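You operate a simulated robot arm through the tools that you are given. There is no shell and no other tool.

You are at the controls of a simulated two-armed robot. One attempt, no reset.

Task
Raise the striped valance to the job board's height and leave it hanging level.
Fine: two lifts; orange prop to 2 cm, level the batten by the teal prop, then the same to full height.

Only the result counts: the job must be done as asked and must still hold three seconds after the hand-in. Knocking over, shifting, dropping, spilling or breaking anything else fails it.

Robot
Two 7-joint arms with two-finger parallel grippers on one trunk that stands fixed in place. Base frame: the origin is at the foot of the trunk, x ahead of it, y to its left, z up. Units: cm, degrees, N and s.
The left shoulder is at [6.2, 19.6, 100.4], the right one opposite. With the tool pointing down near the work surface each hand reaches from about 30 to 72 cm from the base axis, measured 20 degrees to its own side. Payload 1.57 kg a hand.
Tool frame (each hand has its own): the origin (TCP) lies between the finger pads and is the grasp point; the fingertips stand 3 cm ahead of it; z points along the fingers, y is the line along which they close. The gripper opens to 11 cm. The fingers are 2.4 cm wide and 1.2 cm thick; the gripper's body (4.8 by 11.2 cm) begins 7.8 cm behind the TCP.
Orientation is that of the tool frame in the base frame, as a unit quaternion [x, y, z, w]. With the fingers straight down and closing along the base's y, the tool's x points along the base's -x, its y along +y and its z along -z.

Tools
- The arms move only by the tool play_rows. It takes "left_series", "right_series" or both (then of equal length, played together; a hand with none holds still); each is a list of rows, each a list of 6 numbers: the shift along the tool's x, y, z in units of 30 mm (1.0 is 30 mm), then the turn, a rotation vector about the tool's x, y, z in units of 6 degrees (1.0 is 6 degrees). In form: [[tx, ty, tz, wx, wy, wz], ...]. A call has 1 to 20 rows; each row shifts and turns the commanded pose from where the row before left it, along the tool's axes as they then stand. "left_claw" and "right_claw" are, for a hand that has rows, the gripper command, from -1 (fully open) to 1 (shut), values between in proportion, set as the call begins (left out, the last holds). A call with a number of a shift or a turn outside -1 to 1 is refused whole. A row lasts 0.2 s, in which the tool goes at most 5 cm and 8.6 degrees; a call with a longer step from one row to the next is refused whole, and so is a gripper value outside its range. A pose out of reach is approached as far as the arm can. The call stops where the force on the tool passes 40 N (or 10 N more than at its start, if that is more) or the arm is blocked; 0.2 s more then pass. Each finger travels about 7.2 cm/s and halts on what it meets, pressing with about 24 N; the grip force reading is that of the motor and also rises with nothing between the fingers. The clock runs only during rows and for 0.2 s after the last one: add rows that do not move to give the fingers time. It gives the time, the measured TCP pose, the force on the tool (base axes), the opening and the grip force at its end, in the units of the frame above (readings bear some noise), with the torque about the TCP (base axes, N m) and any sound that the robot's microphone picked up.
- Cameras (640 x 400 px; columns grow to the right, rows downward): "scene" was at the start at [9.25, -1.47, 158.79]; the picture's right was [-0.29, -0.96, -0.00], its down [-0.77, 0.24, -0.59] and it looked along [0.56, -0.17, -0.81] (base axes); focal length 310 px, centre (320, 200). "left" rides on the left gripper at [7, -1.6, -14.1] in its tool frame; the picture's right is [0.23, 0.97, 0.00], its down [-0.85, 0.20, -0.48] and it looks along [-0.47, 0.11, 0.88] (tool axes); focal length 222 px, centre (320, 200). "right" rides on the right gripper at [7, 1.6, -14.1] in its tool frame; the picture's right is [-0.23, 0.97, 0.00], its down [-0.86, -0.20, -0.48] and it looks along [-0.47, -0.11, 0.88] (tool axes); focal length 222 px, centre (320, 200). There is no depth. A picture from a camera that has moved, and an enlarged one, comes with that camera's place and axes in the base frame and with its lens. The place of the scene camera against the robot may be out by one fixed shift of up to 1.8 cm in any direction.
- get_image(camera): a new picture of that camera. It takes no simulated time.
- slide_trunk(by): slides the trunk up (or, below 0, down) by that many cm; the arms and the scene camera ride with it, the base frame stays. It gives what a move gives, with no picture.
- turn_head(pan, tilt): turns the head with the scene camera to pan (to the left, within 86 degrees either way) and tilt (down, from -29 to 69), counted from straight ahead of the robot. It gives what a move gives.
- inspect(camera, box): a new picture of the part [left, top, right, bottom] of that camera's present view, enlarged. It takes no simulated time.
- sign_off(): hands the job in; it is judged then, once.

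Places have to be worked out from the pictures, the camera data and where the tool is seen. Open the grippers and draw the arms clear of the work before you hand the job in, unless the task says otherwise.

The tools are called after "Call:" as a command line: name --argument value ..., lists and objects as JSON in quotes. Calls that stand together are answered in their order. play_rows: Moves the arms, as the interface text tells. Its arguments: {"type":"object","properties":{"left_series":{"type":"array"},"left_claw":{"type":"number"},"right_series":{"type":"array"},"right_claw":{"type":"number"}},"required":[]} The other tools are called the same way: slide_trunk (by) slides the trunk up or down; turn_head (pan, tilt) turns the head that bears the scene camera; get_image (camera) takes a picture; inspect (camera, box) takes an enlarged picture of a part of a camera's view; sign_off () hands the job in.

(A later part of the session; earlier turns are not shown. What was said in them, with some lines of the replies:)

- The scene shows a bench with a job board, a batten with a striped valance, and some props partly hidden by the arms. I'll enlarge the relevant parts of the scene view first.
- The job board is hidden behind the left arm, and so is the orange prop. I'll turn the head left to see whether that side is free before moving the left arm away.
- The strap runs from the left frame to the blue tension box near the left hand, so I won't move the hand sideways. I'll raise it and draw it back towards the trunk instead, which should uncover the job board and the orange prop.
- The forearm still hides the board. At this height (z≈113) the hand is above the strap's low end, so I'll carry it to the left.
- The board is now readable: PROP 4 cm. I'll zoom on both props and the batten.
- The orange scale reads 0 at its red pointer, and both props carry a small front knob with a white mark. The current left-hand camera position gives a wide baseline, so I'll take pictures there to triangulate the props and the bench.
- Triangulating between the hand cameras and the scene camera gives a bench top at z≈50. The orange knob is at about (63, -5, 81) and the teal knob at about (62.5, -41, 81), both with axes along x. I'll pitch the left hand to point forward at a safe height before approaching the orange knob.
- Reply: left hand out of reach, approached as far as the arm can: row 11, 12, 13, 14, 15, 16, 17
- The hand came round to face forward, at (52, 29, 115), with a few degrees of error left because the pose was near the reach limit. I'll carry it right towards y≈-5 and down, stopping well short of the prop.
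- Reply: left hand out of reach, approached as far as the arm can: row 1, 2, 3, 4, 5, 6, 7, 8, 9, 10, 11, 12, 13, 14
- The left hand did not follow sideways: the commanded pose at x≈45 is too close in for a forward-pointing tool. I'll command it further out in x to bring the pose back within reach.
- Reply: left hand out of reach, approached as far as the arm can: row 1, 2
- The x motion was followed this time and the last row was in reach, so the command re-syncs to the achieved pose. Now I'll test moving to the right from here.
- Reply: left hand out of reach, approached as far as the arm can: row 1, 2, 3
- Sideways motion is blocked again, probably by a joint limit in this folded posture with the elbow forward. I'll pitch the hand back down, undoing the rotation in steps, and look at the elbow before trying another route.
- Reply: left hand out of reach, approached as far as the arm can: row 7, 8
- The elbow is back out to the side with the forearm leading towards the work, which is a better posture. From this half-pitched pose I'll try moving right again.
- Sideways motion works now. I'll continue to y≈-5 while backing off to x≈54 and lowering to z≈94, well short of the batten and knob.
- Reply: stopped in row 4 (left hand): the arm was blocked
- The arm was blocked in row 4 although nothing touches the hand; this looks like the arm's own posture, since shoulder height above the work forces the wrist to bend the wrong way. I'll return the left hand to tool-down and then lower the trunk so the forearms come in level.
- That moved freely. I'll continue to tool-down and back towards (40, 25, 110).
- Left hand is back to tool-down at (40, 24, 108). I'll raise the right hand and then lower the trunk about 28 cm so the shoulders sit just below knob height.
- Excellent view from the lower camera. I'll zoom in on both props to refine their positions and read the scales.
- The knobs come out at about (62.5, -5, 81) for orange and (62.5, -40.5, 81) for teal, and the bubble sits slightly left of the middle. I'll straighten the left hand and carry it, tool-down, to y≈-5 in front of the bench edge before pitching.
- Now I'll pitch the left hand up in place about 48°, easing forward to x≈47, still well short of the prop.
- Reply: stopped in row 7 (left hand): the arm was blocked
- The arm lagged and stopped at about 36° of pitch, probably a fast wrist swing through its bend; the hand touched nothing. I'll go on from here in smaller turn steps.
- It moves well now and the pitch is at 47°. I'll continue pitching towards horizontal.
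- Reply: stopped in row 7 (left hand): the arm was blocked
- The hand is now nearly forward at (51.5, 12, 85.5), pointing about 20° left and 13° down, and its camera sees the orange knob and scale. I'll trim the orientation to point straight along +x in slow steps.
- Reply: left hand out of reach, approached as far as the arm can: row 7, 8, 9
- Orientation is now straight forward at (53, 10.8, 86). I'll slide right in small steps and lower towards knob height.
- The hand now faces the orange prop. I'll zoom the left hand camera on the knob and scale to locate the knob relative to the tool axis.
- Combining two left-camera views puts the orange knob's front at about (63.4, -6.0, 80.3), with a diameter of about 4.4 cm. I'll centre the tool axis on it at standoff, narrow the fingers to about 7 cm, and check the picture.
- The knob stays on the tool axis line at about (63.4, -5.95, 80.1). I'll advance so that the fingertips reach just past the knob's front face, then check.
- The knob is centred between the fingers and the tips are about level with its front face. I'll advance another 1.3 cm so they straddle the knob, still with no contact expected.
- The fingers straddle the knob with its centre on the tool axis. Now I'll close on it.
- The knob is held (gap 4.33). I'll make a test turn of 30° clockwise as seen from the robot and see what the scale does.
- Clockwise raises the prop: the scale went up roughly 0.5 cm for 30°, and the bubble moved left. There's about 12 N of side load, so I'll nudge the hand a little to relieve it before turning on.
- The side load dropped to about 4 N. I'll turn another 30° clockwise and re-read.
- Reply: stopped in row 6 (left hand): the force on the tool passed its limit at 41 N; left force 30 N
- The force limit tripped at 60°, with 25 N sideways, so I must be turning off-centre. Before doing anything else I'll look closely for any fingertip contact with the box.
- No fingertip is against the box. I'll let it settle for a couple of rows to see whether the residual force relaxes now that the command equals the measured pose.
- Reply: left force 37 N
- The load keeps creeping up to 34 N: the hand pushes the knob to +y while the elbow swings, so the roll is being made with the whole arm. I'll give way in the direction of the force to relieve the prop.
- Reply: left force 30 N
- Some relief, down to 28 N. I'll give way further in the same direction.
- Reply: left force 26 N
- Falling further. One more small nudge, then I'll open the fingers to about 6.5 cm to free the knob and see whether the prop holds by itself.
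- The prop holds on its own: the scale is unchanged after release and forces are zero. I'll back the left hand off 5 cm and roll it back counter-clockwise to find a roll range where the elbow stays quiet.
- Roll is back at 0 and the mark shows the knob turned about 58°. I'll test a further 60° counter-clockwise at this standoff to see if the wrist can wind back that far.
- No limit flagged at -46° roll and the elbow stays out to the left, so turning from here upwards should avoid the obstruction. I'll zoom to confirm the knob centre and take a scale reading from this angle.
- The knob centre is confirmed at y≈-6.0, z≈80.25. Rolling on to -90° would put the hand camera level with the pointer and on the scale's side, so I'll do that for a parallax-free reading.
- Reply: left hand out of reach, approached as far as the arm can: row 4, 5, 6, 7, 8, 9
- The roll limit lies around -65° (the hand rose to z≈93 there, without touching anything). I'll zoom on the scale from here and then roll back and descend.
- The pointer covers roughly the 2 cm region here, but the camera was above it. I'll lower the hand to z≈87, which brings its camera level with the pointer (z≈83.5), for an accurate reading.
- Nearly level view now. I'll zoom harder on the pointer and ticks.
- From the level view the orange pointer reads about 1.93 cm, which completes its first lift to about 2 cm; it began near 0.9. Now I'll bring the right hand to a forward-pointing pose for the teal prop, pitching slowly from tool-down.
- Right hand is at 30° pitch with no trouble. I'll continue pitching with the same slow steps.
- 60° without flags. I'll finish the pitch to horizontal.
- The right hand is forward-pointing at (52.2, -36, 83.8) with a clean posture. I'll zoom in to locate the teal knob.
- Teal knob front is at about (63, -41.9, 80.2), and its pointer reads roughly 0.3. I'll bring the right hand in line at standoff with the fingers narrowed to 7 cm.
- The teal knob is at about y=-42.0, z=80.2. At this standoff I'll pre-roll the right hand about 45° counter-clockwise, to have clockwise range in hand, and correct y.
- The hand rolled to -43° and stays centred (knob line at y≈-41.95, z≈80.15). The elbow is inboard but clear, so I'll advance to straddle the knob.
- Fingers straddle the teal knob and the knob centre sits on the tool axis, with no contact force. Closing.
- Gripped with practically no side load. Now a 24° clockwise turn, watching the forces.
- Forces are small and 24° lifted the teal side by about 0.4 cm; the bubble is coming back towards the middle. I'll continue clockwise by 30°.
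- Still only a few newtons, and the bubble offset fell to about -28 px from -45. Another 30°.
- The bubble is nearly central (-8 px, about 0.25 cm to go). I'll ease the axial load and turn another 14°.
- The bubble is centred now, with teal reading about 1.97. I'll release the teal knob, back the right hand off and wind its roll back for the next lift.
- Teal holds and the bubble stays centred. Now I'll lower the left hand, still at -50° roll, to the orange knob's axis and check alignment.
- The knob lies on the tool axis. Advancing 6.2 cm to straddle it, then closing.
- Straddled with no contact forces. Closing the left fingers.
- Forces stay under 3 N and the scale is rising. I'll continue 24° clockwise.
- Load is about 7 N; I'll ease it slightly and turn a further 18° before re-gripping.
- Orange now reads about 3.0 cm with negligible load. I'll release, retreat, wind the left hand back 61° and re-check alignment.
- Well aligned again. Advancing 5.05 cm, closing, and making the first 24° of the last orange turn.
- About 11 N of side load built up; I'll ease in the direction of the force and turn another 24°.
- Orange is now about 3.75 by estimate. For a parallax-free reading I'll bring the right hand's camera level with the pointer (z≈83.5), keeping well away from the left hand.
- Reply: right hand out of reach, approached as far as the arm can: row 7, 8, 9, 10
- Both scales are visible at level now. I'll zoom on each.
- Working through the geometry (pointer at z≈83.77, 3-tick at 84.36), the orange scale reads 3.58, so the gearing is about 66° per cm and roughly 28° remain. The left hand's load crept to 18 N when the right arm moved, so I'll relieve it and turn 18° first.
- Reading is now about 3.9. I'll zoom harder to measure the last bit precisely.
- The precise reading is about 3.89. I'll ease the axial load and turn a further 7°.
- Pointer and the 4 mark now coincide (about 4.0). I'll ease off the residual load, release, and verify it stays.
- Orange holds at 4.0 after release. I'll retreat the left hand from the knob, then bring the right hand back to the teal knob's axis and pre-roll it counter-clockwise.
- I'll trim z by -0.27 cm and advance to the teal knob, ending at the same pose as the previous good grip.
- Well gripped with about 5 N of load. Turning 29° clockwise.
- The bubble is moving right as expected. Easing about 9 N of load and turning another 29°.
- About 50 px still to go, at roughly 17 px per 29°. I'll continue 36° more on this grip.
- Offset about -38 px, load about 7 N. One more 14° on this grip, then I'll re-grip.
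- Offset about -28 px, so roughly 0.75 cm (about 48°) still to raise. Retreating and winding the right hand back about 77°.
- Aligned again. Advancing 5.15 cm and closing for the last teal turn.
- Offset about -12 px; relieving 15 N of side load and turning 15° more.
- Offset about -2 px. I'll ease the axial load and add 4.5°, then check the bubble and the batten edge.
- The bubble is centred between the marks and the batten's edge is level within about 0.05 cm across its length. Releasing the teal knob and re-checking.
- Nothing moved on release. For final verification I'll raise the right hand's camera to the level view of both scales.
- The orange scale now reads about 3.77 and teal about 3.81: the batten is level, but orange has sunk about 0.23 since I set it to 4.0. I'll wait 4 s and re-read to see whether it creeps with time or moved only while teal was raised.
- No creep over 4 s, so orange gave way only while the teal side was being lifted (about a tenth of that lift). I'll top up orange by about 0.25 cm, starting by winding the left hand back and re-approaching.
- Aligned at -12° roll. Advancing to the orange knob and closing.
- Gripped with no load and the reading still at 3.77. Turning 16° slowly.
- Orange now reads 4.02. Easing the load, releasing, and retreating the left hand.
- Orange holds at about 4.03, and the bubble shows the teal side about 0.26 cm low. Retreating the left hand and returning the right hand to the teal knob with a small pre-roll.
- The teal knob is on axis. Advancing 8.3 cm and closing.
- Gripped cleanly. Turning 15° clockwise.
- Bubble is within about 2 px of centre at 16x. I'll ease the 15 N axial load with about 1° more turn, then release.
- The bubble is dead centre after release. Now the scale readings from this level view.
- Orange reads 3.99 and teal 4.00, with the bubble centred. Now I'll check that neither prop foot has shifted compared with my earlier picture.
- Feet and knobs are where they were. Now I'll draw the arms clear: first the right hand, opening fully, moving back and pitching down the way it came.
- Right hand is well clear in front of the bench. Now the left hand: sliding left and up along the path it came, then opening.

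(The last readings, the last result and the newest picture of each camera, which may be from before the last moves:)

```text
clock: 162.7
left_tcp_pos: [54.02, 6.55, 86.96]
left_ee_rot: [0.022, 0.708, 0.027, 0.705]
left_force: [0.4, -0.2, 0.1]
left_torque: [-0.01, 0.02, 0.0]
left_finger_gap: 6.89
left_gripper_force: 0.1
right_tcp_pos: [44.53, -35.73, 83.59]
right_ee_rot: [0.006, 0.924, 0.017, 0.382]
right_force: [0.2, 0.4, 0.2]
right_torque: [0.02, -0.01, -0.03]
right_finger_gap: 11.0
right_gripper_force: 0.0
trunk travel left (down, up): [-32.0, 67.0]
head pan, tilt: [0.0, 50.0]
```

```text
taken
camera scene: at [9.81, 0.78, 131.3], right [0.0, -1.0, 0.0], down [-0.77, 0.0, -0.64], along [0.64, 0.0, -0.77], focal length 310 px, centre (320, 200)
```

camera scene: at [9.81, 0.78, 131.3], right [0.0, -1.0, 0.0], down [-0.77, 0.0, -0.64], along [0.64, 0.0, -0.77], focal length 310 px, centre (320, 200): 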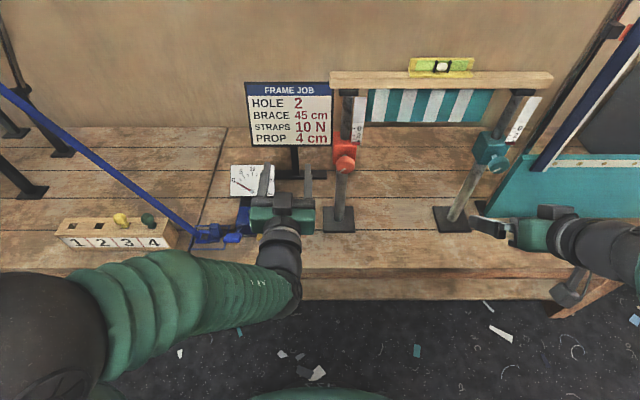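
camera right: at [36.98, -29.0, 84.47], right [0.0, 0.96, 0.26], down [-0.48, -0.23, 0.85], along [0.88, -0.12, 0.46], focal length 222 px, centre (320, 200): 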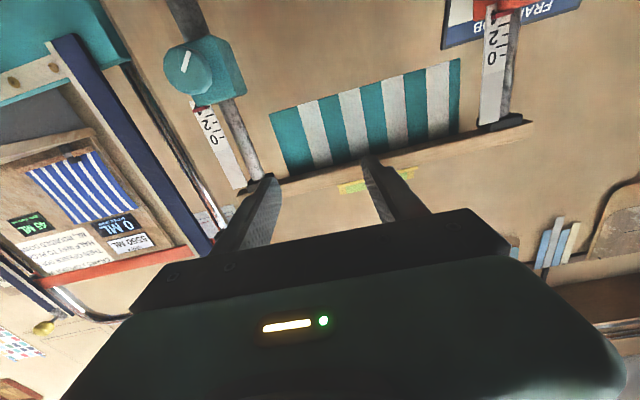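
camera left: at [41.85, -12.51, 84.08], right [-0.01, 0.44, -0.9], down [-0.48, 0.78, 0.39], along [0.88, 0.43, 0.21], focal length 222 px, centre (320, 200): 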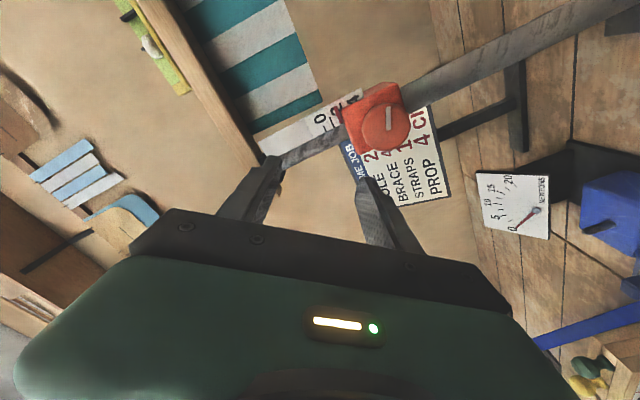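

Clear of the props; I'll take the left hand another 5 cm to the left and open it fully, then do a last check of everything.

Call:
play_rows --left_series '[[0, 0.5, 0, 0, 0, 0], [0, 0.5, 0, 0, 0, 0], [0, 0.5, -0.1, 0, 0, 0], [0, 0, -0.1, 0, 0, 0], [0, 0, 0, 0, 0, 0], [0, 0, 0, 0, 0, 0]]' --left_claw -1

Call:
get_image --camera "scene"

Call:
inspect --camera "scene" --box '[416, 60, 456, 85]'

Call:
inspect --camera "scene" --box '[325, 90, 385, 160]'

Call:
inspect --camera "scene" --box '[480, 90, 560, 170]'

Call:
get_image --camera "left"

```text
clock: 164.1
left_tcp_pos: [53.54, 11.18, 87.31]
left_ee_rot: [0.024, 0.708, 0.026, 0.705]
left_force: [0.3, 0.5, 1.2]
left_torque: [0.02, -0.03, 0.03]
left_finger_gap: 10.98
left_gripper_force: 0.0
right_tcp_pos: [44.51, -35.65, 83.63]
right_ee_rot: [0.007, 0.924, 0.016, 0.382]
right_force: [-0.2, 0.5, 0.8]
right_torque: [0.01, -0.01, 0.06]
right_finger_gap: 11.0
right_gripper_force: 0.0
trunk travel left (down, up): [-32.0, 67.0]
head pan, tilt: [0.0, 50.0]
```

```text
taken
camera scene: at [9.8, 0.8, 131.3], right [0.0, -1.0, 0.0], down [-0.77, 0.0, -0.64], along [0.64, 0.0, -0.77], focal length 310 px, centre (320, 200)
```

scene: 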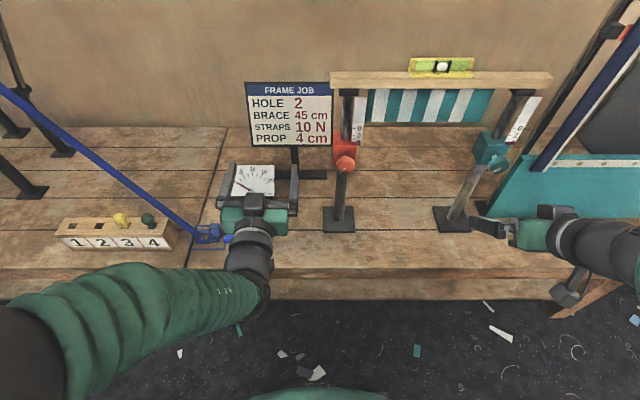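

```text
16.00 times, centred on (436, 72) of scene
camera zoom: at [9.8, 0.8, 131.3], right [0.0, -1.0, 0.0], down [-0.77, 0.0, -0.64], along [0.64, 0.0, -0.77], focal length 4967 px, centre (-1536, 2240)
```

zoom: 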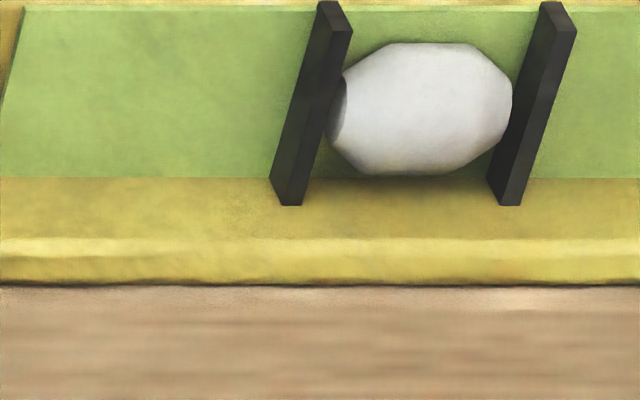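

```text
5.71 times, centred on (355, 125) of scene
camera zoom: at [9.8, 0.8, 131.3], right [0.0, -1.0, 0.0], down [-0.77, 0.0, -0.64], along [0.64, 0.0, -0.77], focal length 1774 px, centre (120, 629)
```

zoom: 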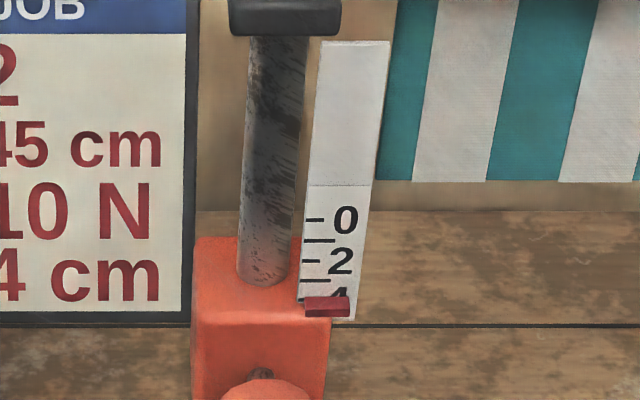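

```text
5.00 times, centred on (520, 130) of scene
camera zoom: at [9.8, 0.8, 131.3], right [0.0, -1.0, 0.0], down [-0.77, 0.0, -0.64], along [0.64, 0.0, -0.77], focal length 1552 px, centre (-680, 550)
```

zoom: 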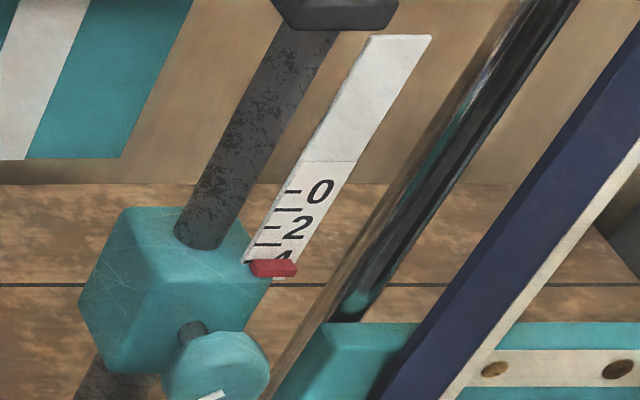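

```text
taken
camera left: at [39.14, 9.96, 80.28], right [-0.01, 0.99, -0.16], down [-0.48, 0.14, 0.87], along [0.88, 0.08, 0.47], focal length 222 px, centre (320, 200)
```

left: 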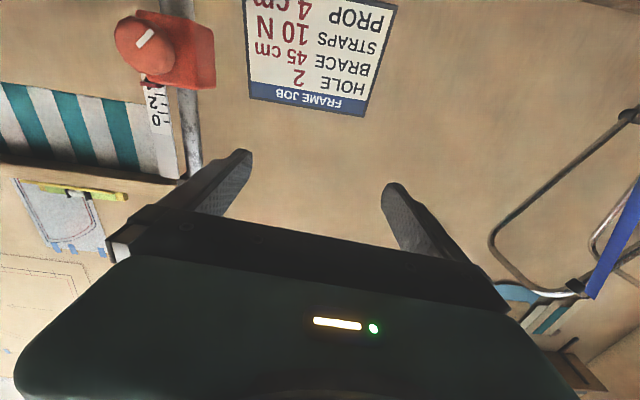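

The bubble is centred, orange reads 4.0 and teal matches it. Both hands are open and clear with no contact forces, and nothing else has shifted, so I'm handing the job in.

Call:
sign_off

```text
The job is handed in.
```

The striped valance is up at the job board's 4 cm and hanging level, and I've handed the job in. I don't have the verdict on the hand-in.

- **Height:** the orange prop reads 3.99 cm and the teal prop about 4.00 cm, both read with a hand camera level with the pointers.
- **Level:** the spirit level's bubble sits midway between its marks. The batten's edge is level to within about 0.1 degrees in the picture.
- **Holding:** neither prop crept in a 4-second wait with no hand on it, and both held after I let go.

- **Orange sank:** while I levelled with the teal prop in the second lift, the orange prop dropped from 4.0 to about 3.77 cm. I raised it again and re-levelled with teal.
- **Force peak:** on the first orange turn the left hand pushed sideways and the force limit stopped it at about 41 N. A later check showed the orange prop's foot and knob where they were. I didn't check the teal prop's foot as closely.

Both grippers are open and clear of the work. Nothing else looked moved in the final pictures.
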